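You operate a simulated robot arm through the tools that you are given. There is no shell and no other tool. Be economical: measure what you need, move in short steps, check, and stop when the job is done.

Carry out the task below with a simulated two-armed robot. There is one attempt and no reset: what you move stays moved.

TASK
Exhale-test the yellow mouthpiece unit: green OK tray if OK, repair bin if it fails.
Fine: input port closed, switches on exhale and flow, exhale knob at 3 for the test and back to 0 after.
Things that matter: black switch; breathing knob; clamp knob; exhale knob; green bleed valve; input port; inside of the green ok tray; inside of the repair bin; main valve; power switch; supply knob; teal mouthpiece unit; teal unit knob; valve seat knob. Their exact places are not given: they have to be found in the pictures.

Only the result counts: the job must be done as asked and must still hold three seconds after the hand-in. Knocking over, shifting, dropping, spilling or breaking anything else fails it.

THE ROBOT
Two 7-joint arms with fingered hands on one trunk, on a base that drives. Base frame: it is fixed to the floor where the robot stands at the start and does not move with it; the origin is under the middle of the robot, x ahead of it, y to its left, z up. Lengths are in m, angles in degrees, forces in N, time in s.
The left shoulder is at the start at [0.03, 0.119, 1.244], the right one opposite. With the tool pointing down near the work surface each hand reaches from about 0.28 to 0.56 m from the robot's upright axis, wherever it stands, measured 20 degrees to its own side. Places, roughly: black switch [0.6, -0.1, 1.4]; breathing knob [0.4, -0.3, 0.9]; clamp knob [0.4, 0.4, 0.9]; exhale knob [0.6, -0.3, 1.1]; green bleed valve [0.4, 0.3, 0.9]; input port [0.5, -0.1, 1.2]; inside of the green ok tray [0.5, 0, 1]; inside of the repair bin [0.6, -0.4, 0.9]; main valve [0.7, -0.4, 1.5]; power switch [0.5, -0.3, 1]; supply knob [0.4, -0.1, 0.9]; teal unit knob [0.5, 0.2, 0.7]; valve seat knob [0.4, 0.2, 0.9]; white unit knob [0.5, 0.1, 0.7]; yellow switch [0.6, -0.1, 1.3]; yellow unit knob [0.6, 0.2, 1.1]. Payload 3.8 kg a hand.
The tool frame of a hand sits at the grasp point between the pads (the TCP): z along the fingers, y along the line on which they close. The tips reach 0.025 m beyond it. Largest opening 0.088 m; the body of the gripper starts 0.029 m behind the TCP. The gripper is a hand of 4 fingers: y runs from the thumb to the fingers, the wrist lies at [-0.013, -0.106, -0.174] in the tool frame, and closing takes about 1.5 s.
Orientation is that of the tool frame in the base frame, as a unit quaternion [x, y, z, w]. With the fingers straight down and the wrist toward the robot, the tool's x, y and z point along [0, 1, 0], [1, 0, 0] and [0, 0, -1] of the base frame.

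THE INTERFACE
- The arms move only by the tool drive_tool. It takes "left_plan", "right_plan" or both (then of equal length, played together; a hand with none holds still); each is a list that holds one entry, the list of rows, each a list of 7 numbers: the shift along the tool's x, y, z in units of 100 mm (1.0 is 100 mm), then the turn, a rotation vector about the tool's x, y, z in units of 120 degrees (1.0 is 120 degrees), then the gripper command, from -1 (shut) to 1 (fully open), values between in proportion. In form: [[[tx, ty, tz, rx, ry, rz, jaw], ...]]. A call has 1 to 20 rows; each row is the pose to reach, as a shift and turn from the pose commanded when the call began, along the tool's axes at that moment. A call with a number of a shift or a turn outside -1 to 1 is refused whole. A row lasts 0.2 s, in which the tool goes at most 0.05 m and 8.6 degrees; a call with a longer step from one row to the next is refused whole, and so is a gripper value outside its range. A pose out of reach is approached as far as the arm can. The call stops where the force on the tool passes 40 N (or 10 N more than at its start, if that is more) or the arm is blocked; 0.2 s more then pass. Each finger travels about 0.153 m/s and halts on what it meets, pressing with about 22 N; the grip force reading is that of the motor and also rises with nothing between the fingers. The clock runs only during rows and for 0.2 s after the last one: add rows that repeat a pose to give the fingers time. It gives the time, the measured TCP pose, the force on the tool (base axes), the opening and the grip force at its end, in the units of the frame above (readings bear some noise), with the torque about the TCP (base axes, N m) and any sound that the robot's microphone picked up.
- Cameras (640 x 400 px; columns grow to the right, rows downward): "scene" is now at [0.0607, -0.0157, 1.7945]; the picture's right is [-0.20, -0.98, 0.00], its down [-0.69, 0.14, -0.71] and it looks along [0.70, -0.14, -0.70] (base axes); focal length 258 px, centre (320, 200). "left" rides on the left gripper at [-0.064, -0.083, -0.098] in its tool frame; the picture's right is [-0.62, -0.37, 0.69], its down [0.71, -0.63, 0.30] and it looks along [0.32, 0.68, 0.65] (tool axes); focal length 265 px, centre (320, 200). "right" rides on the right gripper at [0.064, -0.083, -0.098] in its tool frame; the picture's right is [-0.62, 0.37, -0.69], its down [-0.71, -0.63, 0.30] and it looks along [-0.32, 0.68, 0.65] (tool axes); focal length 265 px, centre (320, 200).
- capture(camera): a new picture of that camera. It takes no simulated time.
- slide_trunk(by): slides the trunk up (or, below 0, down) by that many m; the arms and the scene camera ride with it, the base frame stays. It gives what a move gives, with no picture.
- drive_base(legs): drives the robot by 1 to 6 legs, each [ahead, left, turn to the left] in m, m and degrees, along the robot's own axes; the way and the turn of a leg run together, so that a leg with both is an arc; at most 1.5 m and 180 degrees a leg. The arms and the cameras ride along, it lands a little off, and it stops where it bumps. It gives what a move gives.
- hand_shape(shape, hand): the hand has 4 fingers and takes this shape, open, in about a second: jaw (thumb against the fingers, like two jaws); tri (thumb and two fingers); tip (a fingertip pinch); poke (one finger out to press); point (the index stretched); flat (the hand flat); cup (the hand cupped); fist (a fist). The gripper value then closes the fingers along that shape, each until it touches; the sizes above hold for jaw. It gives what a move gives, with no picture.
- head_to(pan, tilt): turns the head with the scene camera to pan (to the left, within 120 degrees either way) and tilt (down, from -29 to 69), counted from straight ahead of the robot. It gives what a move gives.
- probe_pixels(camera, pixels): for up to 12 pixels [column, row] of the newest picture of that camera ("zoom" is the newest enlarged one), the place [x, y, z] in the base frame of the surface seen there, good to about 0.002 m. It takes no simulated time.
- inspect(camera, box): a new picture of the part [left, top, right, bottom] of that camera's present view, enlarged. It takes no simulated time.
- close_job(): hands the job in; it is judged then, once.

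Go step by step. Measure first, check grasps and placings, and put right what went wrong. The budget is 80 turns and 62 pictures, counting those below and the enlarged ones. Unless the task says otherwise, let go and move clear before handing in, and close with one line.

The tools are called after "Call:" by a JSON object that holds its "api" and its "payload". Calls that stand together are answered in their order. drive_tool: Moves the arms, as the interface text tells. Its arguments: {"type":"object","properties":{"left_plan":{"type":"array"},"right_plan":{"type":"array"}},"required":[]} The other tools are called the same way: slide_trunk (by) slides the trunk up or down; hand_shape (shape, hand) gives the hand a shape; drive_base (legs) drives the base; head_to (pan, tilt) turns the head that bears the scene camera; capture (camera) takes a picture; probe_pixels (camera, pixels) gives the place of the surface under pixels of a picture; inspect (camera, box) takes an enlarged picture of a part of a camera's view; close_job () hands the job in.

At the start:

```text
t: 0.0
left_position: [0.4189, 0.0886, 1.58]
left_ee_rot: [0.707, 0.707, 0.001, 0.0]
left_force: [0.1, 0.1, -0.3]
left_wrist_torque: [0.01, 0.01, 0.01]
left_opening: 0.0879
left_gripper_force: 0.0
left_shape: jaw
right_position: [0.4303, -0.3028, 1.5226]
right_ee_rot: [0.708, 0.707, 0.001, 0.0]
right_force: [-0.3, 0.6, 0.2]
right_wrist_torque: [-0.03, 0.0, -0.02]
right_opening: 0.0875
right_gripper_force: 0.1
right_shape: jaw
trunk travel left (down, up): [-0.4, 0.19]
robot x, y, heading: [-0.0029, 0.0, 0.2]
head pan, tilt: [-11.5, 44.6]
```

scene: 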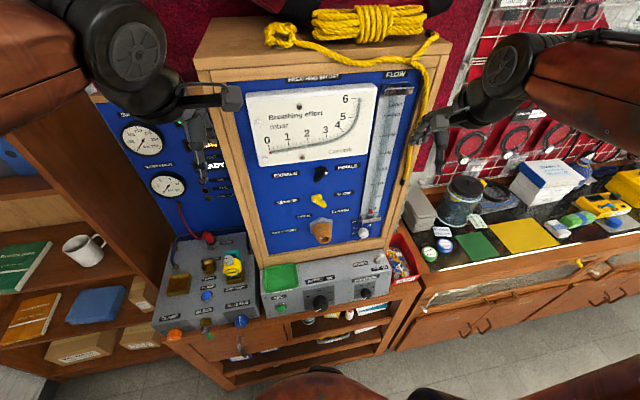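
right: 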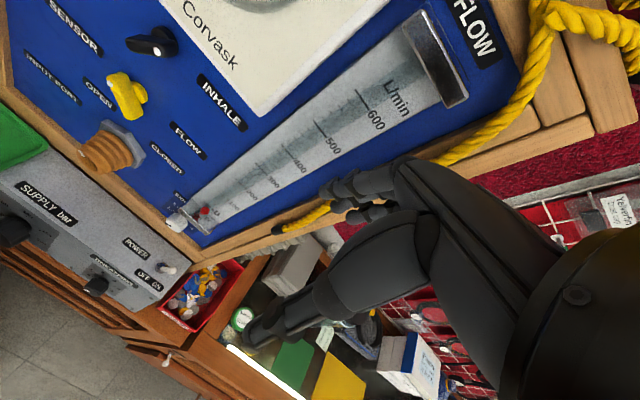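
left: 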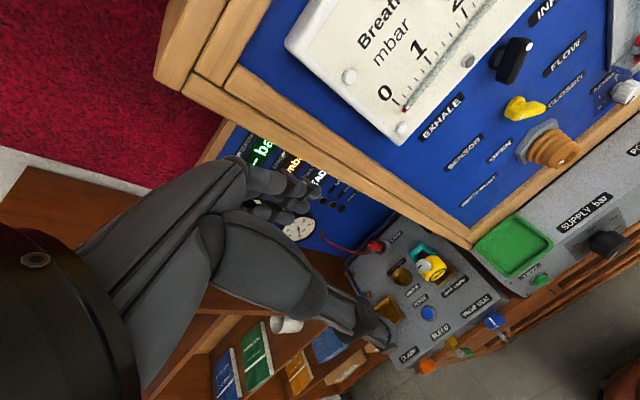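

The scene shows the panel with the black switch near (320,173), yellow switch (318,200), input port (320,230), exhale knob (363,232) and a yellow unit near (232,265). I'll enlarge these areas.

Call:
{"api": "inspect", "payload": {"camera": "scene", "box": [250, 150, 410, 250]}}

Call:
{"api": "inspect", "payload": {"camera": "scene", "box": [140, 220, 300, 320]}}

Call:
{"api": "inspect", "payload": {"camera": "scene", "box": [250, 230, 430, 343]}}

```text
4.00 times, centred on (330, 200) of scene
```

zoom: 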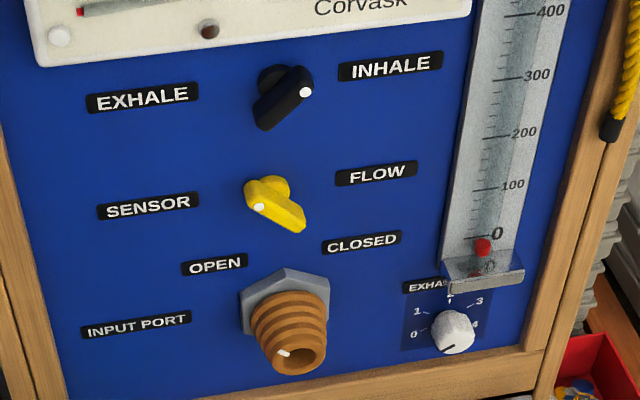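

```text
4.00 times, centred on (220, 270) of scene
```

zoom: 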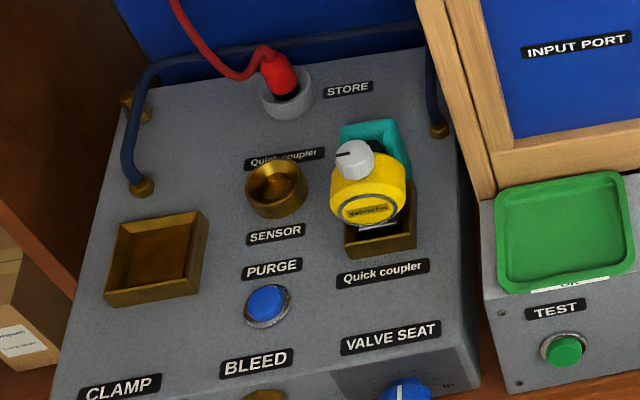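

```text
3.54 times, centred on (340, 286) of scene
```

zoom: 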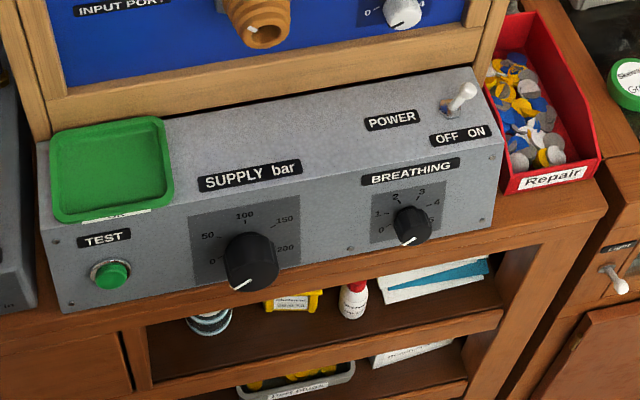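

The black switch dot seems to point at INHALE and the yellow one at SENSOR, with the exhale knob below 0. I'll look around for the main valve, gauges and display, and measure the key points.

Call:
{"api": "head_to", "payload": {"pan": -25, "tilt": 20}}

Call:
{"api": "capture", "payload": {"camera": "scene"}}

Call:
{"api": "inspect", "payload": {"camera": "left", "box": [220, 100, 540, 380]}}

Call:
{"api": "inspect", "payload": {"camera": "right", "box": [20, 0, 260, 280]}}

```text
t: 0.9
left_position: [0.4197, 0.0884, 1.5808]
left_ee_rot: [0.707, 0.707, 0.0, 0.001]
left_force: [0.0, 0.7, 0.2]
left_wrist_torque: [-0.01, -0.02, 0.01]
left_opening: 0.0875
left_gripper_force: 0.1
left_shape: jaw
right_position: [0.4295, -0.3025, 1.523]
right_ee_rot: [0.707, 0.708, 0.001, -0.001]
right_force: [-0.2, -0.6, 1.1]
right_wrist_torque: [0.0, -0.01, -0.01]
right_opening: 0.0874
right_gripper_force: 0.1
right_shape: jaw
trunk travel left (down, up): [-0.4, 0.19]
robot x, y, heading: [-0.0022, 0.0002, -0.0]
head pan, tilt: [-25.0, 20.0]
```

```text
55 pictures are left
```

scene: 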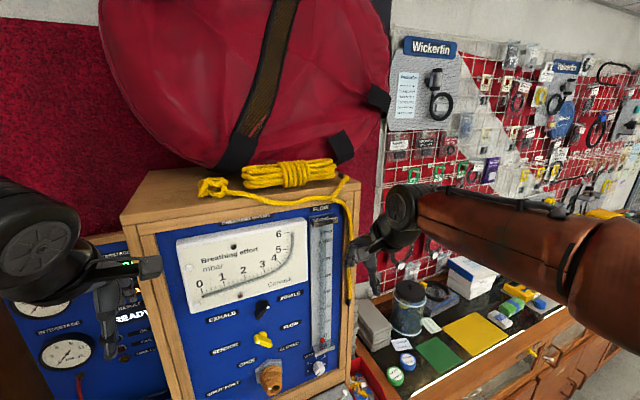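

```text
1.43 times, centred on (380, 240) of left
```

zoom: 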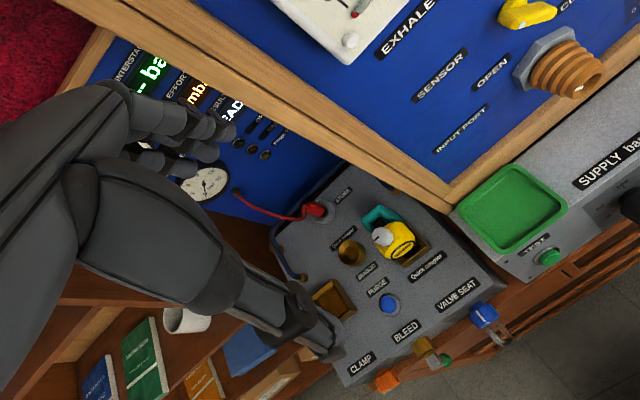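

```text
1.43 times, centred on (140, 140) of right
```

zoom: 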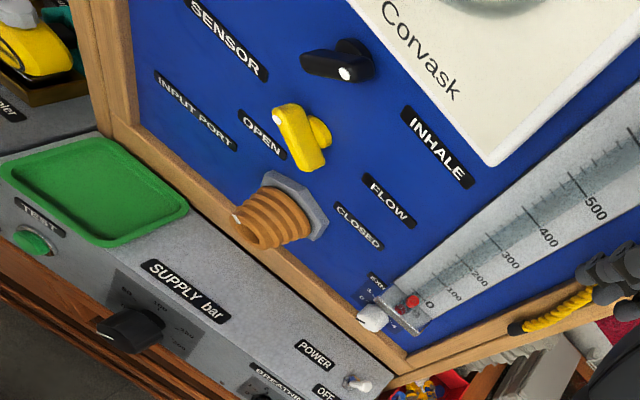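

The left arm hides the display at (130,318). I'll move the left hand left/back and the right hand right, then look again.

Call:
{"api": "drive_tool", "payload": {"left_plan": [[[0.4, -0.2, 0, 0, 0, 0, 1], [0.8, -0.4, 0, 0, 0, 0, 1], [1.0, -0.6, 0, 0, 0, 0, 1], [1.0, -1.0, 0, 0, 0, 0, 1]]], "right_plan": [[[-0.3, -0.3, 0, 0, 0, 0, 1], [-0.6, -0.6, 0, 0, 0, 0, 1], [-0.8, -0.9, 0, 0, 0, 0, 1], [-1.0, -1.0, 0, 0, 0, 0, 1]]]}}

Call:
{"api": "head_to", "payload": {"pan": 10, "tilt": 35}}

Call:
{"api": "capture", "payload": {"camera": "scene"}}

```text
t: 1.9
left_position: [0.3154, 0.1877, 1.5824]
left_ee_rot: [0.707, 0.707, 0.001, 0.001]
left_force: [-0.1, 0.9, -0.7]
left_wrist_torque: [0.0, -0.02, -0.01]
left_opening: 0.0877
left_gripper_force: 0.1
left_shape: jaw
right_position: [0.3251, -0.4014, 1.5228]
right_ee_rot: [0.707, 0.707, 0.0, 0.0]
right_force: [-0.1, 0.4, -1.0]
right_wrist_torque: [0.0, -0.04, 0.0]
right_opening: 0.0875
right_gripper_force: 0.0
right_shape: jaw
trunk travel left (down, up): [-0.4, 0.19]
robot x, y, heading: [-0.0019, 0.0025, 0.1]
head pan, tilt: [-25.0, 20.0]
```

```text
t: 2.9
left_position: [0.3198, 0.1882, 1.5799]
left_ee_rot: [0.707, 0.707, 0.0, 0.0]
left_force: [0.1, 0.2, 0.0]
left_wrist_torque: [0.01, 0.0, -0.04]
left_opening: 0.0878
left_gripper_force: 0.0
left_shape: jaw
right_position: [0.3281, -0.4009, 1.522]
right_ee_rot: [0.707, 0.707, 0.0, 0.001]
right_force: [-0.5, -0.4, 0.2]
right_wrist_torque: [-0.03, 0.02, -0.01]
right_opening: 0.0874
right_gripper_force: 0.0
right_shape: jaw
trunk travel left (down, up): [-0.4, 0.19]
robot x, y, heading: [0.0004, 0.0002, 0.2]
head pan, tilt: [10.0, 35.0]
```

```text
52 pictures are left
```

scene: 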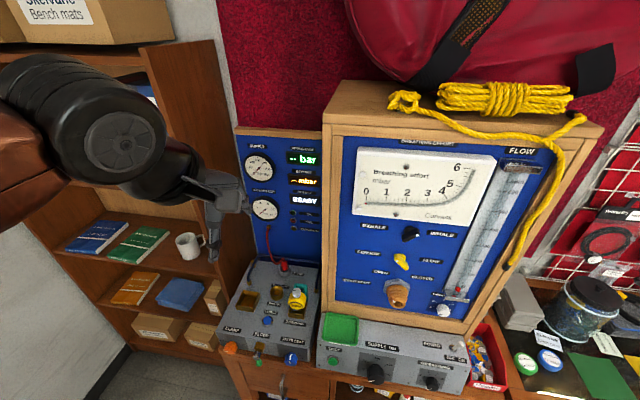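

Call:
{"api": "inspect", "payload": {"camera": "scene", "box": [230, 130, 340, 260]}}

Call:
{"api": "probe_pixels", "payload": {"camera": "scene", "pixels": [[410, 234], [401, 260], [397, 292], [443, 310], [297, 293], [341, 328], [490, 360], [340, 290], [480, 325], [380, 250], [420, 220], [350, 318]]}}

Call:
{"api": "inspect", "payload": {"camera": "scene", "box": [260, 270, 340, 340]}}

```text
3.08 times, centred on (285, 195) of scene
```

zoom: 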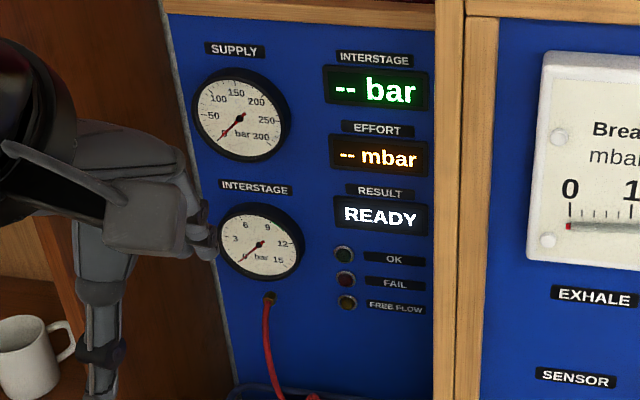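

```text
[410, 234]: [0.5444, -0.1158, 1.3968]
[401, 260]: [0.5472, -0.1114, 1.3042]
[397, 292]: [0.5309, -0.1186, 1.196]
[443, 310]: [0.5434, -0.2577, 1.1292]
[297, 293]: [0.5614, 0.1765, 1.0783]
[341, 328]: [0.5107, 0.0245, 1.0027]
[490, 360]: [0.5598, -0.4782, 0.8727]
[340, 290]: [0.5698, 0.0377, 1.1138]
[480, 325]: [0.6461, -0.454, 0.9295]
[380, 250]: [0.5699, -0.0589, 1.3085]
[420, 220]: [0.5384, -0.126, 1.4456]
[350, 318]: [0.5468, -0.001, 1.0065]
```

```text
5.71 times, centred on (300, 305) of scene
```

zoom: 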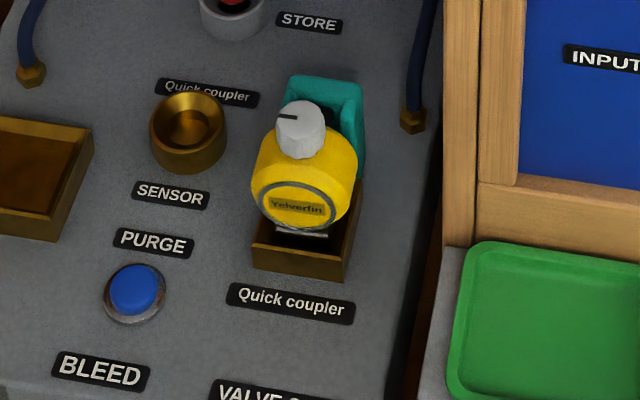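

The display reads READY with no values; supply gauge is at 0. Next I look closely at the switches, port and power switch.

Call:
{"api": "inspect", "payload": {"camera": "scene", "box": [350, 220, 470, 325]}}

Call:
{"api": "inspect", "payload": {"camera": "scene", "box": [400, 325, 500, 395]}}

Call:
{"api": "inspect", "payload": {"camera": "right", "box": [20, 0, 340, 280]}}

```text
3.81 times, centred on (410, 272) of scene
```

zoom: 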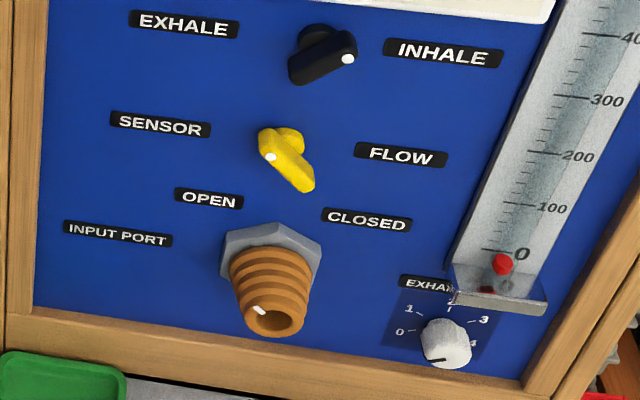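

```text
5.71 times, centred on (450, 360) of scene
```

zoom: 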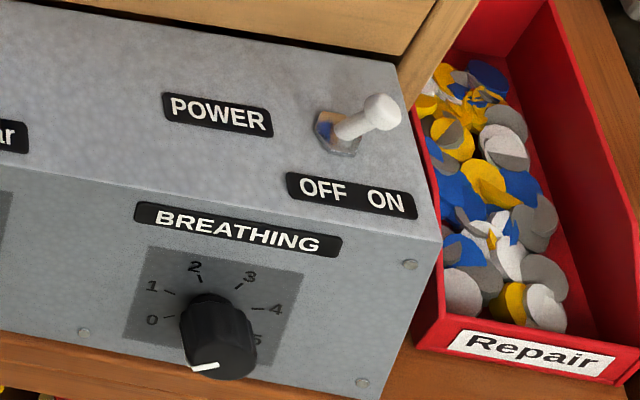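

```text
1.43 times, centred on (180, 140) of right
```

zoom: 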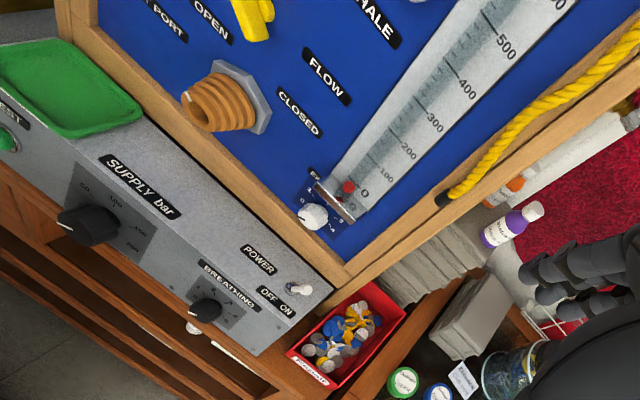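

Power lever leans to ON; the port mark seems toward OPEN. I'll zoom and probe exact geometry of switches, port and exhale knob.

Call:
{"api": "inspect", "payload": {"camera": "scene", "box": [370, 222, 450, 272]}}

Call:
{"api": "probe_pixels", "payload": {"camera": "scene", "pixels": [[404, 231], [413, 231], [418, 235], [405, 240], [411, 228], [395, 256], [397, 261], [406, 268], [402, 255], [370, 228], [440, 234]]}}

Call:
{"api": "inspect", "payload": {"camera": "scene", "box": [375, 270, 463, 325]}}

Call:
{"api": "probe_pixels", "payload": {"camera": "scene", "pixels": [[440, 315], [447, 306], [443, 303], [452, 304], [430, 306], [433, 299], [395, 300], [391, 301], [398, 304], [399, 279], [408, 279], [386, 284]]}}

```text
8.00 times, centred on (410, 247) of scene
```

zoom: 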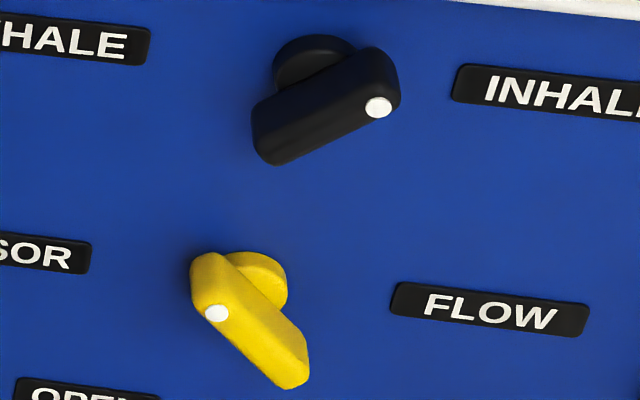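

```text
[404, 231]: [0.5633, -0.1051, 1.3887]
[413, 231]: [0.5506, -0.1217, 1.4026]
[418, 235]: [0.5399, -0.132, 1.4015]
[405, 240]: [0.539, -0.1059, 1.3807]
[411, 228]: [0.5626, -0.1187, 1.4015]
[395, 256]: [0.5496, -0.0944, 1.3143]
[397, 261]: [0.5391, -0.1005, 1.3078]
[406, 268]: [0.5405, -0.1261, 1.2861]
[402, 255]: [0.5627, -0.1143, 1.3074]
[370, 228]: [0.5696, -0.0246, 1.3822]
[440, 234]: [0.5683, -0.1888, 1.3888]
```

```text
7.27 times, centred on (419, 298) of scene
```

zoom: 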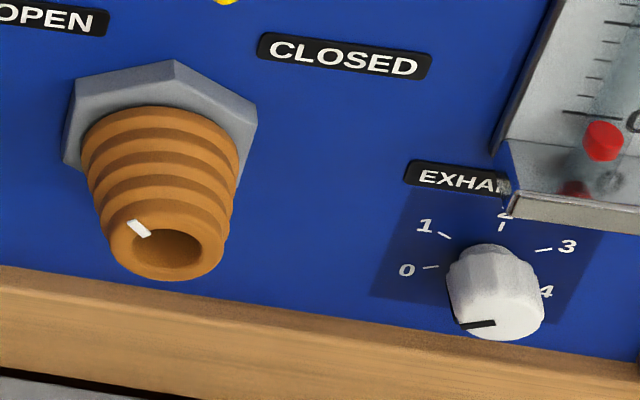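

```text
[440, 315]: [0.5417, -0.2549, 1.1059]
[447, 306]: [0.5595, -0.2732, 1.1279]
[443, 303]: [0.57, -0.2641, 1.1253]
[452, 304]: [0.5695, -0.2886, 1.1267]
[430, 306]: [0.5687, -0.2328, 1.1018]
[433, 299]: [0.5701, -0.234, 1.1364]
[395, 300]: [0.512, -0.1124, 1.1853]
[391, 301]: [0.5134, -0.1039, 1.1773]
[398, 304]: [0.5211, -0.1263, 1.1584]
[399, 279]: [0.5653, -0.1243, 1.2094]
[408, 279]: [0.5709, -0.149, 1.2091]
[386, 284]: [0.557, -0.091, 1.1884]
```

The levers stand about 30 mm off the panel at x≈0.57; exhale mark is at 0 (zoom 475,323). I'll probe centres and dial ticks.

Call:
{"api": "probe_pixels", "payload": {"camera": "zoom", "pixels": [[432, 267], [445, 235], [502, 226], [543, 249], [457, 326], [492, 324], [540, 322], [505, 338], [504, 290], [119, 245], [200, 265], [142, 229]]}}

Call:
{"api": "probe_pixels", "payload": {"camera": "scene", "pixels": [[411, 236], [417, 234], [404, 241], [403, 238], [402, 263], [397, 260], [406, 269], [400, 265], [404, 262]]}}

Call:
{"api": "drive_tool", "payload": {"right_plan": [[[0, 0, 0, -0.0385, -0.0385, -0.0385, 1], [0, 0, 0, -0.077, -0.077, -0.077, 1], [0, 0, 0, -0.1155, -0.1155, -0.1155, 1], [0, 0, 0, -0.154, -0.154, -0.154, 1], [0, 0, 0, -0.1925, -0.1925, -0.1925, 1], [0, 0, 0, -0.231, -0.231, -0.231, 1], [0, 0, 0, -0.2695, -0.2695, -0.2695, 1], [0, 0, 0, -0.308, -0.308, -0.308, 1], [0, 0, 0, -0.3465, -0.3465, -0.3465, 1], [0, 0, 0, -0.385, -0.385, -0.385, 1], [0, 0, 0, -0.4235, -0.4235, -0.4235, 1], [0, 0, 0, -0.462, -0.462, -0.462, 1], [0, 0, 0, -0.5005, -0.5005, -0.5005, 1], [0, 0, 0, -0.539, -0.539, -0.539, 1], [0, 0, 0, -0.577, -0.577, -0.577, 1]]]}}

Call:
{"api": "capture", "payload": {"camera": "right"}}

```text
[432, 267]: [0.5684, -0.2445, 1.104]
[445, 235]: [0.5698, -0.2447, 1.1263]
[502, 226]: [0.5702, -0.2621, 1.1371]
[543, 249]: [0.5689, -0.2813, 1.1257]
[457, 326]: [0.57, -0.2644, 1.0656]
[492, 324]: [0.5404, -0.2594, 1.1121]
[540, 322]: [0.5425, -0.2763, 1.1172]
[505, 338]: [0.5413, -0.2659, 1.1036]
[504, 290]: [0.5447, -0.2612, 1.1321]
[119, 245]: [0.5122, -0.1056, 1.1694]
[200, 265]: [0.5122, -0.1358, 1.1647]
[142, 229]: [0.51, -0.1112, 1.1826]
```

```text
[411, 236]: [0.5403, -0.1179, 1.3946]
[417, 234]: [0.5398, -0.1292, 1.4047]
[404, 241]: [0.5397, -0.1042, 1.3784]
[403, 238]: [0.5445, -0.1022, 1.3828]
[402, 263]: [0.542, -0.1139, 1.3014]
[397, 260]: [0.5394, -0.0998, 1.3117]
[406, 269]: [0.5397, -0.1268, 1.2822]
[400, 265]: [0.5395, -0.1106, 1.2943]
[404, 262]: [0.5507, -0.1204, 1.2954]
```

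```text
t: 6.1
left_position: [0.318, 0.1885, 1.5794]
left_ee_rot: [0.707, 0.707, 0.0, 0.0]
left_force: [-0.4, 0.5, -0.1]
left_wrist_torque: [0.02, 0.02, -0.01]
left_opening: 0.0874
left_gripper_force: 0.0
left_shape: jaw
right_position: [0.3296, -0.4038, 1.5228]
right_ee_rot: [-0.001, 0.706, -0.001, 0.708]
right_force: [-0.4, 0.2, 0.1]
right_wrist_torque: [-0.02, 0.0, 0.02]
right_opening: 0.0877
right_gripper_force: 0.1
right_shape: jaw
trunk travel left (down, up): [-0.4, 0.19]
robot x, y, heading: [-0.0009, -0.0031, 0.0]
head pan, tilt: [10.0, 35.0]
```

```text
44 pictures are left
```

right: 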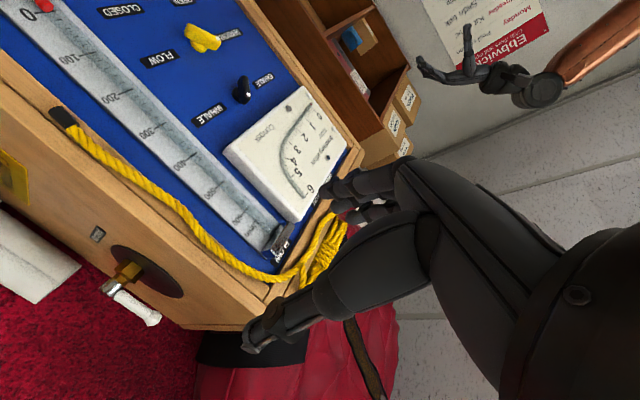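

The right hand is pointing forward as wanted, and the main valve is visible on the cabinet's side at (135,280). Black lever centre ≈(-0.117,1.393) at 45°; I move the right hand in front of it.

Call:
{"api": "drive_tool", "payload": {"right_plan": [[[0.15, 0.25, 0, 0, 0, 0, 1], [0.3, 0.5, 0, 0, 0, 0, 1], [0.5, 0.75, 0, 0, 0, 0, 1], [0.65, 1.0, 0, 0, 0, 0, 1]]]}}

Call:
{"api": "drive_tool", "payload": {"right_plan": [[[0.15, 0.25, 0, 0, 0, 0, 1], [0.3, 0.5, 0, 0, 0, 0, 0.5], [0.5, 0.75, 0, 0, 0, 0, 0.3], [0.65, 1.0, 0, 0, 0, 0, 0.1]]]}}

Call:
{"api": "drive_tool", "payload": {"right_plan": [[[0, 0.2, 0.2, 0, 0, 0.06, 0], [0, 0.4, 0.4, 0, 0, 0.12, 0], [0, 0.5, 0.6, 0, 0, 0.18, 0], [0, 0.6, 0.8, 0, 0, 0.24, 0], [0, 0.7, 1.0, 0, 0, 0.3, 0], [0, 0.8, 1.0, 0, 0, 0.36, 0], [0, 0.87, 1.0, 0, 0, 0.375, 0], [0, 0.87, 1.0, 0, 0, 0.375, 0]]]}}

Call:
{"api": "capture", "payload": {"camera": "right"}}

Call:
{"api": "capture", "payload": {"camera": "scene"}}

```text
t: 7.1
left_position: [0.3182, 0.1893, 1.5803]
left_ee_rot: [0.707, 0.707, 0.0, 0.0]
left_force: [-0.4, 0.0, 0.5]
left_wrist_torque: [-0.02, 0.02, -0.03]
left_opening: 0.0875
left_gripper_force: 0.1
left_shape: jaw
right_position: [0.3309, -0.2994, 1.4572]
right_ee_rot: [0.001, 0.707, 0.002, 0.707]
right_force: [0.4, -0.1, -0.5]
right_wrist_torque: [0.02, -0.01, -0.03]
right_opening: 0.088
right_gripper_force: 0.1
right_shape: jaw
trunk travel left (down, up): [-0.4, 0.19]
robot x, y, heading: [0.0025, 0.0011, -0.1]
head pan, tilt: [10.0, 35.0]
```

```text
t: 8.1
left_position: [0.3198, 0.1887, 1.5812]
left_ee_rot: [0.707, 0.707, 0.0, 0.0]
left_force: [-0.4, 0.2, 0.3]
left_wrist_torque: [-0.02, 0.0, -0.02]
left_opening: 0.0875
left_gripper_force: 0.1
left_shape: jaw
right_position: [0.3691, -0.2486, 1.3969]
right_ee_rot: [-0.001, 0.708, 0.001, 0.706]
right_force: [-0.8, -1.3, 0.5]
right_wrist_torque: [0.03, 0.03, -0.06]
right_opening: 0.0485
right_gripper_force: 0.1
right_shape: jaw
right hand out of reach, approached as far as the arm can: row 2, 3, 4
trunk travel left (down, up): [-0.4, 0.19]
robot x, y, heading: [-0.0033, -0.001, 0.1]
head pan, tilt: [10.0, 35.0]
```

```text
t: 9.9
left_position: [0.3187, 0.188, 1.5799]
left_ee_rot: [0.707, 0.707, -0.001, 0.0]
left_force: [0.0, 0.1, 0.0]
left_wrist_torque: [0.0, 0.0, 0.0]
left_opening: 0.0877
left_gripper_force: 0.0
left_shape: jaw
right_position: [0.4664, -0.163, 1.3966]
right_ee_rot: [0.272, 0.653, 0.272, 0.652]
right_force: [0.0, 0.8, -0.1]
right_wrist_torque: [-0.01, -0.03, -0.01]
right_opening: 0.0444
right_gripper_force: 0.0
right_shape: jaw
trunk travel left (down, up): [-0.4, 0.19]
robot x, y, heading: [0.0025, -0.0036, 0.0]
head pan, tilt: [10.0, 35.0]
```

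```text
43 pictures are left
```

right: 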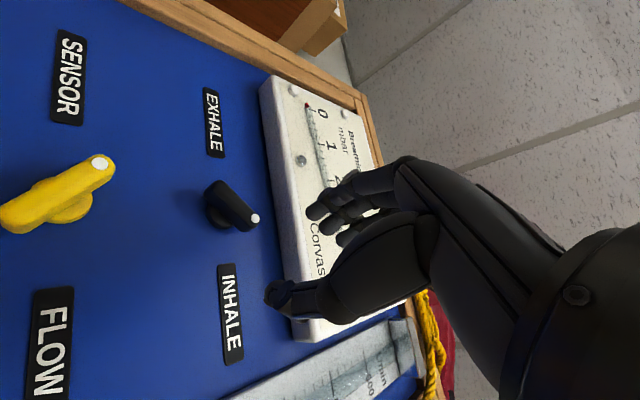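

```text
42 pictures are left
```

scene: 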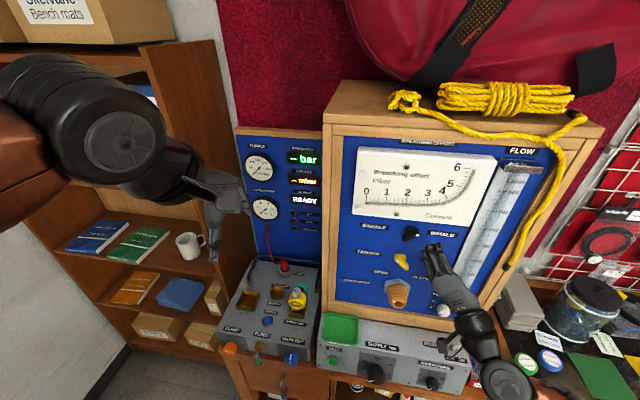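

The hand is near the black lever but its spread fingers could touch the gauge board. I check the board's lower edge and try the fingertip-pinch shape.

Call:
{"api": "hand_shape", "payload": {"shape": "tip", "hand": "right"}}

Call:
{"api": "inspect", "payload": {"camera": "right", "box": [160, 80, 480, 360]}}

Call:
{"api": "probe_pixels", "payload": {"camera": "scene", "pixels": [[395, 218], [395, 220], [395, 222], [430, 222], [430, 225], [433, 262]]}}

```text
t: 10.8
left_position: [0.3187, 0.1883, 1.5795]
left_ee_rot: [0.707, 0.707, 0.0, 0.0]
left_force: [-0.1, 0.1, -0.9]
left_wrist_torque: [0.0, -0.01, 0.01]
left_opening: 0.0875
left_gripper_force: 0.1
left_shape: jaw
right_position: [0.4667, -0.1628, 1.3974]
right_ee_rot: [0.271, 0.653, 0.27, 0.654]
right_force: [-0.6, -0.1, -0.3]
right_wrist_torque: [-0.02, -0.03, 0.0]
right_opening: 0.0882
right_gripper_force: 0.1
right_shape: tip
trunk travel left (down, up): [-0.4, 0.19]
robot x, y, heading: [-0.0031, 0.0006, 0.0]
head pan, tilt: [10.0, 35.0]
```

```text
1.43 times, centred on (320, 220) of right
```

zoom: 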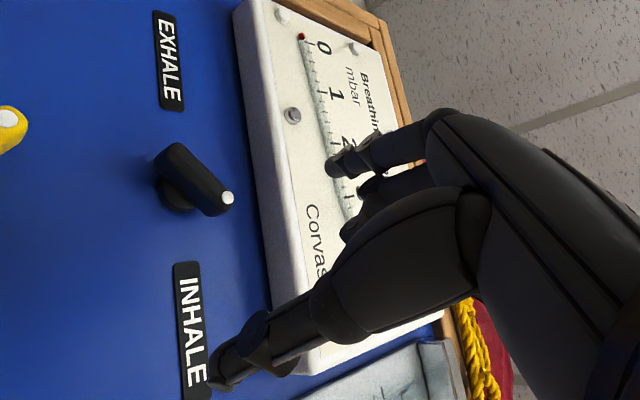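

```text
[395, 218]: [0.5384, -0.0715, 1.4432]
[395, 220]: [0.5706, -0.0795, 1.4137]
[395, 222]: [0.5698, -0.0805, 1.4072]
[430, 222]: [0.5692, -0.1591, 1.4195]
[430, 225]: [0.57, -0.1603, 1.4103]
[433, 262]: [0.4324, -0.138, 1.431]
```

The gauge board's lower edge is about z 1.44, so a fingertip pinch should clear it. I'll place the hand in front of the lever with the tip shape half closed and look.

Call:
{"api": "drive_tool", "payload": {"right_plan": [[[0.18, 0.15, 0.1, 0, 0, 0, 0], [0.353, 0.3, 0.2, 0, 0, 0, 0], [0.353, 0.3, 0.2, 0, 0, 0, 0], [0.353, 0.3, 0.2, 0, 0, 0, 0]]]}}

Call:
{"api": "capture", "payload": {"camera": "right"}}

Call:
{"api": "inspect", "payload": {"camera": "scene", "box": [350, 200, 478, 280]}}

```text
t: 11.8
left_position: [0.3185, 0.1903, 1.5805]
left_ee_rot: [0.707, 0.708, 0.001, 0.0]
left_force: [0.4, -0.4, -0.3]
left_wrist_torque: [0.01, -0.02, -0.03]
left_opening: 0.0877
left_gripper_force: 0.2
left_shape: jaw
right_position: [0.4886, -0.1164, 1.3958]
right_ee_rot: [0.271, 0.653, 0.27, 0.653]
right_force: [0.9, 0.8, -0.6]
right_wrist_torque: [0.01, 0.02, 0.03]
right_opening: 0.0445
right_gripper_force: 0.1
right_shape: tip
trunk travel left (down, up): [-0.4, 0.19]
robot x, y, heading: [0.0026, -0.0021, 0.2]
head pan, tilt: [10.0, 35.0]
```

```text
40 pictures are left
```

right: 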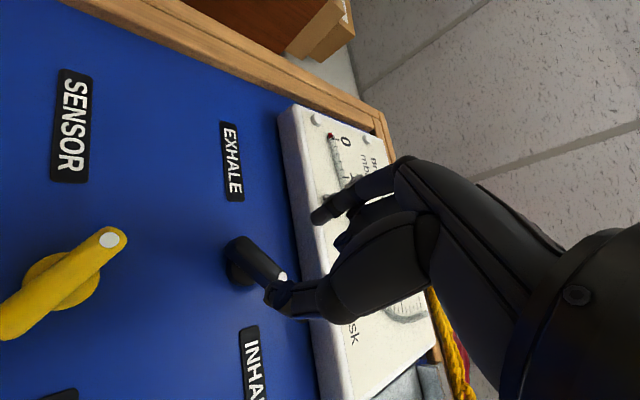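

```text
5.00 times, centred on (414, 240) of scene
```

zoom: 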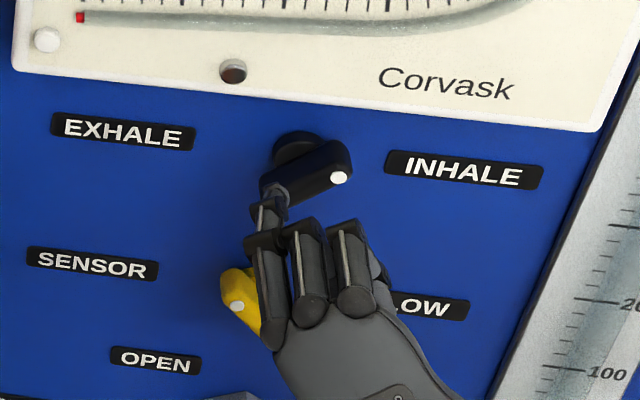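

In the zoom the index tip is at (275,195); I probe finger and thumb tip places.

Call:
{"api": "probe_pixels", "payload": {"camera": "zoom", "pixels": [[275, 190], [270, 210], [265, 240], [378, 260]]}}

Call:
{"api": "probe_pixels", "payload": {"camera": "right", "pixels": [[270, 297], [280, 290], [316, 216], [330, 207], [345, 236]]}}

```text
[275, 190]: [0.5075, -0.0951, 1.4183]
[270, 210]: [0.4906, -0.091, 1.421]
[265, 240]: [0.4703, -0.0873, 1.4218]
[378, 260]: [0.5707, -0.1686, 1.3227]
```

```text
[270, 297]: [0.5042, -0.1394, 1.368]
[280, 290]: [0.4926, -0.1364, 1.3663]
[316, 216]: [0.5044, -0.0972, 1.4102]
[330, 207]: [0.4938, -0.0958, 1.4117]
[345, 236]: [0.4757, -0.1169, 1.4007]
```

Index tip (-0.096,1.412) and thumb tip (-0.139,1.368) straddle the lever symmetrically. Advance 42 mm and close.

Call:
{"api": "drive_tool", "payload": {"right_plan": [[[0, 0, 0.15, 0, 0, 0, 0], [0, 0, 0.3, 0, 0, 0, 0], [0, 0, 0.42, 0, 0, 0, 0], [0, 0, 0.42, 0, 0, 0, -0.4], [0, 0, 0.42, 0, 0, 0, -1], [0, 0, 0.42, 0, 0, 0, -1], [0, 0, 0.42, 0, 0, 0, -1]]]}}

Call:
{"api": "inspect", "payload": {"camera": "scene", "box": [350, 200, 478, 280]}}

```text
t: 13.4
left_position: [0.319, 0.1895, 1.5809]
left_ee_rot: [0.707, 0.707, 0.001, 0.0]
left_force: [0.6, -0.7, -1.0]
left_wrist_torque: [-0.03, -0.02, 0.03]
left_opening: 0.0877
left_gripper_force: 0.0
left_shape: jaw
right_position: [0.5298, -0.1167, 1.3972]
right_ee_rot: [0.271, 0.654, 0.27, 0.653]
right_force: [1.3, -0.3, 1.1]
right_wrist_torque: [0.04, -0.02, 0.03]
right_opening: 0.0064
right_gripper_force: 22.1
right_shape: tip
trunk travel left (down, up): [-0.4, 0.19]
robot x, y, heading: [-0.0013, -0.0032, -0.0]
head pan, tilt: [10.0, 35.0]
```

```text
5.00 times, centred on (414, 240) of scene
```

zoom: 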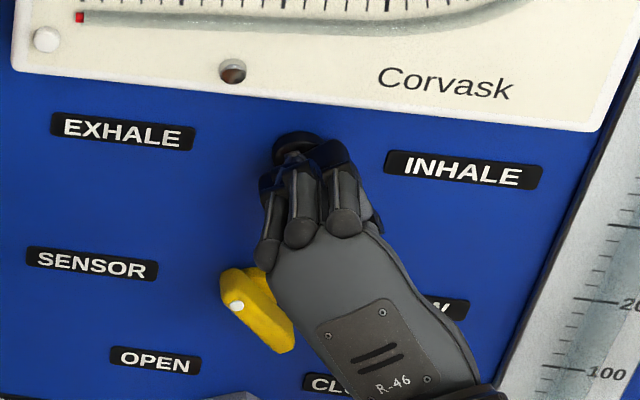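

Lever is pinched (grip 22 N). Now turn counter-clockwise 90°.

Call:
{"api": "drive_tool", "payload": {"right_plan": [[[0, 0, 0, 0, 0, -0.068, -1], [0, 0, 0, 0, 0, -0.136, -1], [0, 0, 0, 0, 0, -0.204, -1], [0, 0, 0, 0, 0, -0.272, -1], [0, 0, 0, 0, 0, -0.34, -1], [0, 0, 0, 0, 0, -0.408, -1], [0, 0, 0, 0, 0, -0.476, -1], [0, 0, 0, 0, 0, -0.544, -1], [0, 0, 0, 0, 0, -0.612, -1], [0, 0, 0, 0, 0, -0.68, -1], [0, 0, 0, 0, 0, -0.748, -1], [0, 0, 0, 0, 0, -0.77, -1]]]}}

Call:
{"api": "inspect", "payload": {"camera": "scene", "box": [350, 200, 478, 280]}}

```text
t: 16.0
left_position: [0.318, 0.192, 1.5802]
left_ee_rot: [0.708, 0.706, -0.001, 0.0]
left_force: [-0.3, -0.1, 0.4]
left_wrist_torque: [-0.01, 0.01, 0.0]
left_opening: 0.0878
left_gripper_force: 0.0
left_shape: jaw
right_position: [0.512, -0.1418, 1.4043]
right_ee_rot: [-0.28, 0.647, -0.289, 0.647]
right_force: [0.4, -0.5, -0.4]
right_wrist_torque: [-0.01, 0.0, 0.02]
right_opening: 0.0069
right_gripper_force: 22.3
right_shape: tip
right hand out of reach, approached as far as the arm can: row 11, 12
trunk travel left (down, up): [-0.4, 0.19]
robot x, y, heading: [0.0038, 0.0014, -0.3]
head pan, tilt: [10.0, 35.0]
```

```text
5.00 times, centred on (414, 240) of scene
```

zoom: 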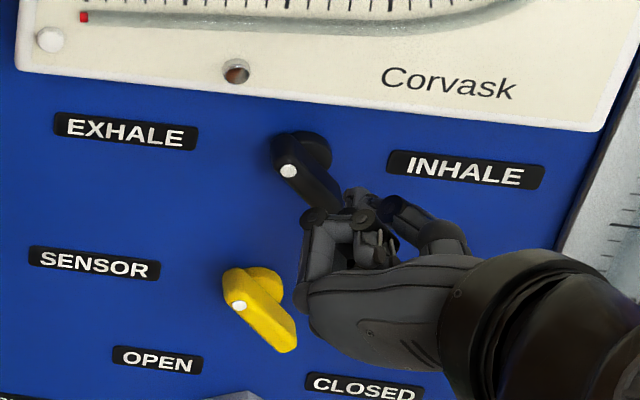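

The black dot now points at EXHALE (zoom 288,171), and the hand has slipped off. I back off, opening, and go to the yellow lever at the current roll.

Call:
{"api": "drive_tool", "payload": {"right_plan": [[[0, 0, -0.2, 0, 0, 0, -0.4], [0, 0, -0.4, 0, 0, 0, 0], [0, 0, -0.4, 0, 0, 0, 0], [0, 0, -0.4, 0, 0, 0, 0]]]}}

Call:
{"api": "inspect", "payload": {"camera": "scene", "box": [350, 200, 478, 280]}}

```text
t: 17.0
left_position: [0.3196, 0.189, 1.5802]
left_ee_rot: [0.707, 0.707, 0.0, 0.0]
left_force: [0.6, 0.6, -0.9]
left_wrist_torque: [-0.03, 0.0, 0.0]
left_opening: 0.0876
left_gripper_force: 0.1
left_shape: jaw
right_position: [0.4743, -0.1377, 1.402]
right_ee_rot: [-0.284, 0.648, -0.285, 0.647]
right_force: [0.1, 0.8, 0.3]
right_wrist_torque: [0.01, 0.0, 0.02]
right_opening: 0.0436
right_gripper_force: 0.0
right_shape: tip
trunk travel left (down, up): [-0.4, 0.19]
robot x, y, heading: [0.0018, -0.0001, -0.1]
head pan, tilt: [10.0, 35.0]
```

```text
5.00 times, centred on (414, 240) of scene
```

zoom: 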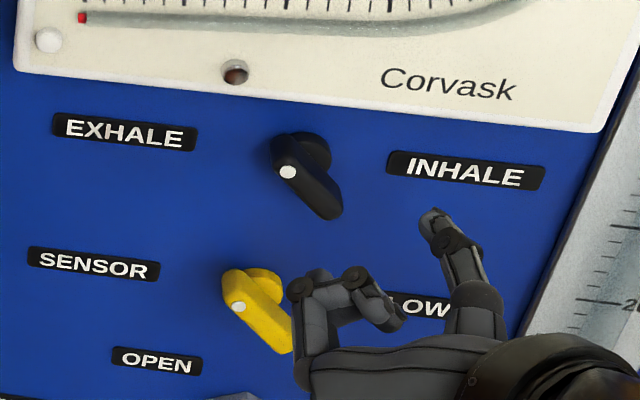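

Black is at EXHALE. Moving down in front of the yellow lever.

Call:
{"api": "drive_tool", "payload": {"right_plan": [[[0.18, 0.3, 0, 0, 0, 0, 0], [0.36, 0.6, 0, 0, 0, 0, 0], [0.529, 0.94, 0, 0, 0, 0.02, 0], [0.529, 0.94, 0, 0, 0, 0.02, 0], [0.529, 0.94, 0, 0, 0, 0.02, 0]]]}}

Call:
{"api": "inspect", "payload": {"camera": "scene", "box": [350, 220, 478, 300]}}

```text
t: 18.2
left_position: [0.3178, 0.1901, 1.5809]
left_ee_rot: [0.707, 0.707, 0.0, -0.001]
left_force: [0.5, -0.3, 0.4]
left_wrist_torque: [0.0, -0.04, -0.01]
left_opening: 0.0877
left_gripper_force: 0.1
left_shape: jaw
right_position: [0.4645, -0.1392, 1.3076]
right_ee_rot: [-0.271, 0.654, -0.27, 0.653]
right_force: [-0.2, 1.2, 0.5]
right_wrist_torque: [0.0, -0.03, 0.0]
right_opening: 0.0435
right_gripper_force: 0.1
right_shape: tip
right hand out of reach, approached as far as the arm can: row 2, 3, 4, 5
trunk travel left (down, up): [-0.4, 0.19]
robot x, y, heading: [-0.0039, 0.0012, 0.1]
head pan, tilt: [10.0, 35.0]
```

```text
5.00 times, centred on (414, 260) of scene
```

zoom: 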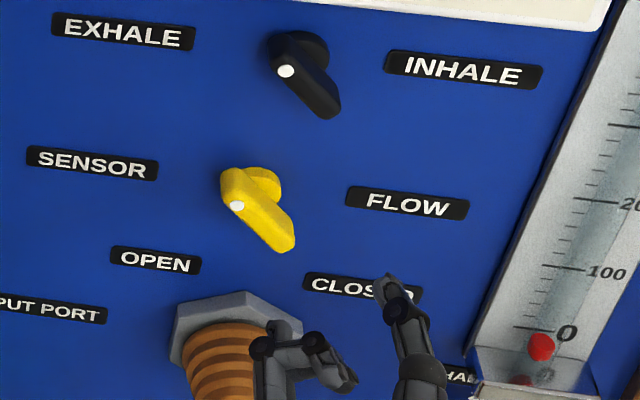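

The arm is cramped (wrist only ~0.29 m from the shoulder). I back the base 0.12 m.

Call:
{"api": "drive_base", "payload": {"legs": [[-0.12, 0, 0]]}}

```text
t: 19.4
left_position: [0.2, 0.1886, 1.5796]
left_ee_rot: [0.707, 0.707, -0.001, 0.001]
left_force: [-0.1, 0.2, -0.5]
left_wrist_torque: [0.02, 0.0, 0.0]
left_opening: 0.0878
left_gripper_force: 0.1
left_shape: jaw
right_position: [0.3441, -0.1415, 1.3079]
right_ee_rot: [-0.27, 0.654, -0.27, 0.653]
right_force: [-0.9, 0.2, 0.0]
right_wrist_torque: [-0.02, 0.0, 0.0]
right_opening: 0.0437
right_gripper_force: 0.1
right_shape: tip
trunk travel left (down, up): [-0.4, 0.19]
robot x, y, heading: [-0.1196, 0.0005, 0.0]
head pan, tilt: [10.0, 35.0]
```

Call:
{"api": "drive_tool", "payload": {"right_plan": [[[0, 0, 0.4, 0, 0, 0, 0], [-0.06, 0.14, 0.8, 0, 0, 0, 0], [-0.124, 0.28, 1.0, 0, 0, 0, 0], [-0.124, 0.28, 1.0, 0, 0, 0, 0]]]}}

Call:
{"api": "drive_tool", "payload": {"right_plan": [[[0, 0, 0.25, 0, 0, 0, 0], [0, 0, 0.45, 0, 0, 0, 0], [0, 0, 0.45, 0, 0, 0, 0]]]}}

Call:
{"api": "head_to", "payload": {"pan": -11, "tilt": 40}}

Call:
{"api": "capture", "payload": {"camera": "scene"}}

Call:
{"api": "capture", "payload": {"camera": "right"}}

```text
t: 20.4
left_position: [0.2004, 0.1885, 1.5798]
left_ee_rot: [0.708, 0.706, -0.001, 0.0]
left_force: [1.1, -0.6, -0.8]
left_wrist_torque: [0.0, 0.01, 0.0]
left_opening: 0.0877
left_gripper_force: 0.1
left_shape: jaw
right_position: [0.4073, -0.1666, 1.3109]
right_ee_rot: [-0.269, 0.654, -0.269, 0.653]
right_force: [-0.2, -0.6, 0.4]
right_wrist_torque: [0.0, 0.04, -0.01]
right_opening: 0.0436
right_gripper_force: 0.2
right_shape: tip
right hand out of reach, approached as far as the arm can: row 1, 2, 3, 4
trunk travel left (down, up): [-0.4, 0.19]
robot x, y, heading: [-0.1173, -0.0016, -0.1]
head pan, tilt: [10.0, 35.0]
```

```text
t: 21.2
left_position: [0.198, 0.1883, 1.5806]
left_ee_rot: [0.707, 0.707, 0.0, 0.0]
left_force: [0.1, 0.7, 0.2]
left_wrist_torque: [0.04, 0.0, 0.01]
left_opening: 0.0878
left_gripper_force: 0.1
left_shape: jaw
right_position: [0.4415, -0.1848, 1.3127]
right_ee_rot: [-0.269, 0.654, -0.269, 0.654]
right_force: [-0.1, 0.5, -0.1]
right_wrist_torque: [0.01, 0.0, -0.02]
right_opening: 0.0435
right_gripper_force: 0.1
right_shape: tip
right hand out of reach, approached as far as the arm can: row 1, 2, 3
trunk travel left (down, up): [-0.4, 0.19]
robot x, y, heading: [-0.1209, 0.0001, -0.1]
head pan, tilt: [10.0, 35.0]
```

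```text
t: 22.1
left_position: [0.1992, 0.1888, 1.5801]
left_ee_rot: [0.708, 0.707, 0.001, 0.0]
left_force: [0.1, -1.6, 0.5]
left_wrist_torque: [-0.02, 0.0, -0.01]
left_opening: 0.0877
left_gripper_force: 0.1
left_shape: jaw
right_position: [0.4418, -0.1863, 1.3134]
right_ee_rot: [-0.27, 0.654, -0.269, 0.654]
right_force: [0.3, -0.1, 0.6]
right_wrist_torque: [0.01, 0.0, 0.02]
right_opening: 0.0435
right_gripper_force: 0.1
right_shape: tip
trunk travel left (down, up): [-0.4, 0.19]
robot x, y, heading: [-0.1166, -0.0033, -0.2]
head pan, tilt: [-11.0, 40.0]
```

```text
34 pictures are left
```

scene: 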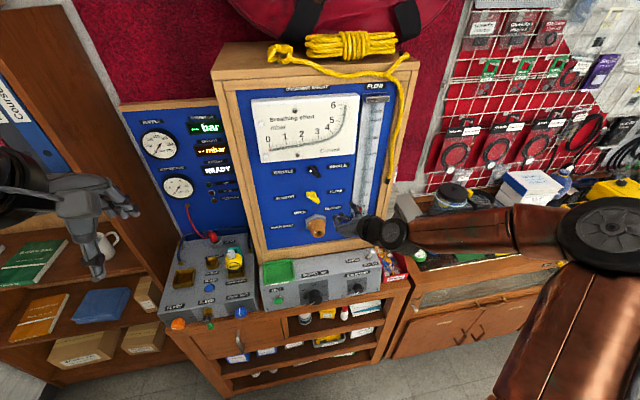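

```text
33 pictures are left
```

right: 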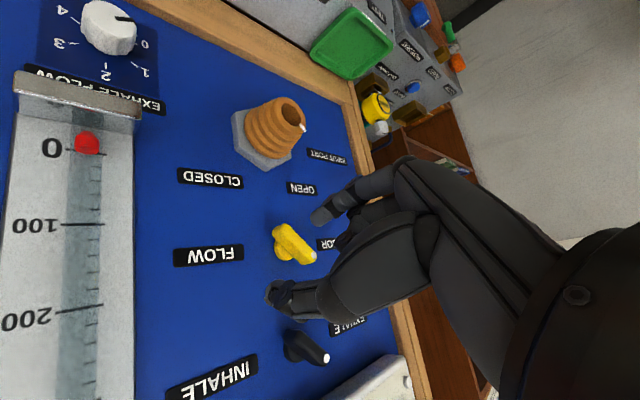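

The right arm can't fold further left; shifting the base left gives room. I retract the hand a bit, then drive forward-left.

Call:
{"api": "drive_tool", "payload": {"right_plan": [[[0, 0, -0.3, 0, 0, 0, 0], [0, 0, -0.6, 0, 0, 0, 0], [0, 0, -0.6, 0, 0, 0, 0]]]}}

Call:
{"api": "drive_base", "payload": {"legs": [[0.09, 0.11, 0]]}}

```text
t: 22.9
left_position: [0.1998, 0.1875, 1.5802]
left_ee_rot: [0.708, 0.706, -0.001, -0.001]
left_force: [0.1, -0.4, 0.1]
left_wrist_torque: [0.01, 0.02, -0.01]
left_opening: 0.0875
left_gripper_force: 0.1
left_shape: jaw
right_position: [0.3826, -0.1869, 1.3129]
right_ee_rot: [-0.27, 0.654, -0.27, 0.653]
right_force: [0.2, -0.8, 0.2]
right_wrist_torque: [-0.01, 0.0, -0.03]
right_opening: 0.0436
right_gripper_force: 0.1
right_shape: tip
trunk travel left (down, up): [-0.4, 0.19]
robot x, y, heading: [-0.1193, 0.0029, 0.2]
head pan, tilt: [-11.0, 40.0]
```

```text
t: 24.2
left_position: [0.2884, 0.2966, 1.5804]
left_ee_rot: [0.708, 0.707, 0.0, 0.0]
left_force: [0.7, 0.6, 0.3]
left_wrist_torque: [-0.02, 0.02, 0.01]
left_opening: 0.0877
left_gripper_force: 0.1
left_shape: jaw
right_position: [0.4719, -0.077, 1.3141]
right_ee_rot: [-0.269, 0.655, -0.27, 0.653]
right_force: [-0.9, 0.1, 0.8]
right_wrist_torque: [-0.03, 0.07, 0.0]
right_opening: 0.0438
right_gripper_force: 0.0
right_shape: tip
trunk travel left (down, up): [-0.4, 0.19]
robot x, y, heading: [-0.0329, 0.1061, -0.2]
head pan, tilt: [-11.0, 40.0]
```

Call:
{"api": "drive_tool", "payload": {"right_plan": [[[0.2, -0.07, 0, 0, 0, 0, 0], [0.375, -0.134, 0.1, 0, 0, 0, 0], [0.375, -0.134, 0.1, 0, 0, 0, 0]]]}}

Call:
{"api": "capture", "payload": {"camera": "right"}}

```text
t: 25.0
left_position: [0.2906, 0.2989, 1.5806]
left_ee_rot: [0.708, 0.706, 0.001, -0.001]
left_force: [0.0, 0.3, -0.8]
left_wrist_torque: [0.03, 0.02, 0.02]
left_opening: 0.0877
left_gripper_force: 0.0
left_shape: jaw
right_position: [0.4834, -0.1109, 1.2963]
right_ee_rot: [-0.27, 0.654, -0.27, 0.653]
right_force: [0.2, 0.4, 0.6]
right_wrist_torque: [0.03, 0.03, 0.01]
right_opening: 0.0436
right_gripper_force: 0.0
right_shape: tip
trunk travel left (down, up): [-0.4, 0.19]
robot x, y, heading: [-0.0326, 0.1058, -0.2]
head pan, tilt: [-11.0, 40.0]
```

```text
32 pictures are left
```

right: 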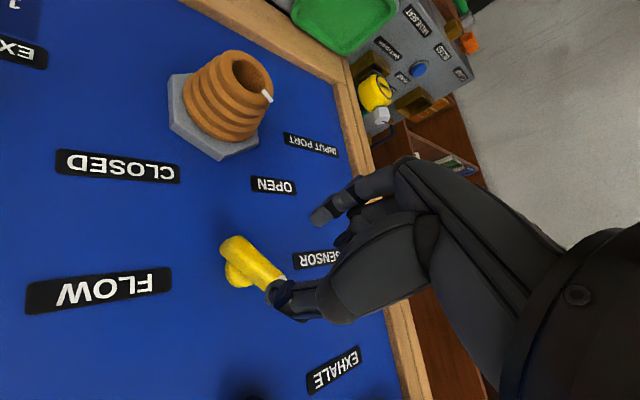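

Well aligned with the yellow lever. Advance, pinch and turn clockwise 90°.

Call:
{"api": "drive_tool", "payload": {"right_plan": [[[0, 0, 0.2, 0, 0, 0, 0], [0, 0, 0.4, 0, 0, 0, 0], [0, 0, 0.47, 0, 0, 0, 0], [0, 0, 0.47, 0, 0, 0, -0.4], [0, 0, 0.47, 0, 0, 0, -1], [0, 0, 0.47, 0, 0, 0, -1], [0, 0, 0.47, 0, 0, 0, -1]]]}}

Call:
{"api": "drive_tool", "payload": {"right_plan": [[[0, 0, 0, 0, 0, 0.068, -1], [0, 0, 0, 0, 0, 0.136, -1], [0, 0, 0, 0, 0, 0.204, -1], [0, 0, 0, 0, 0, 0.272, -1], [0, 0, 0, 0, 0, 0.34, -1], [0, 0, 0, 0, 0, 0.408, -1], [0, 0, 0, 0, 0, 0.476, -1], [0, 0, 0, 0, 0, 0.544, -1], [0, 0, 0, 0, 0, 0.612, -1], [0, 0, 0, 0, 0, 0.68, -1], [0, 0, 0, 0, 0, 0.748, -1], [0, 0, 0, 0, 0, 0.77, -1]]]}}

Call:
{"api": "inspect", "payload": {"camera": "scene", "box": [256, 140, 416, 260]}}

```text
t: 26.6
left_position: [0.2905, 0.2967, 1.58]
left_ee_rot: [0.708, 0.707, 0.0, 0.0]
left_force: [-0.5, 0.4, 0.2]
left_wrist_torque: [0.01, -0.02, 0.01]
left_opening: 0.0875
left_gripper_force: 0.1
left_shape: jaw
right_position: [0.5289, -0.1126, 1.2956]
right_ee_rot: [-0.269, 0.654, -0.27, 0.653]
right_force: [1.8, -0.4, 0.2]
right_wrist_torque: [0.04, 0.01, 0.02]
right_opening: 0.0062
right_gripper_force: 21.9
right_shape: tip
trunk travel left (down, up): [-0.4, 0.19]
robot x, y, heading: [-0.0253, 0.1096, -0.0]
head pan, tilt: [-11.0, 40.0]
```

```text
t: 29.2
left_position: [0.2909, 0.3003, 1.5798]
left_ee_rot: [0.708, 0.707, 0.0, 0.0]
left_force: [0.0, 0.1, 0.4]
left_wrist_torque: [0.02, -0.01, 0.0]
left_opening: 0.0877
left_gripper_force: 0.1
left_shape: jaw
right_position: [0.5305, -0.1098, 1.2957]
right_ee_rot: [0.285, 0.649, 0.285, 0.646]
right_force: [-1.9, 12.0, -12.5]
right_wrist_torque: [-0.03, 0.23, 0.3]
right_opening: 0.0054
right_gripper_force: 21.8
right_shape: tip
right hand out of reach, approached as far as the arm can: row 6
trunk travel left (down, up): [-0.4, 0.19]
robot x, y, heading: [-0.0301, 0.1134, -0.2]
head pan, tilt: [-11.0, 40.0]
```

```text
3.33 times, centred on (336, 200) of scene
```

zoom: 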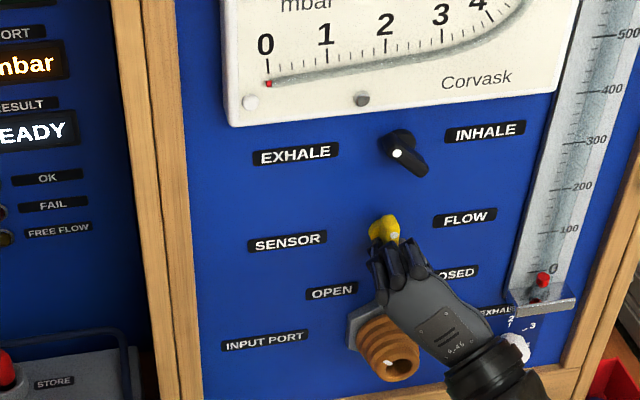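

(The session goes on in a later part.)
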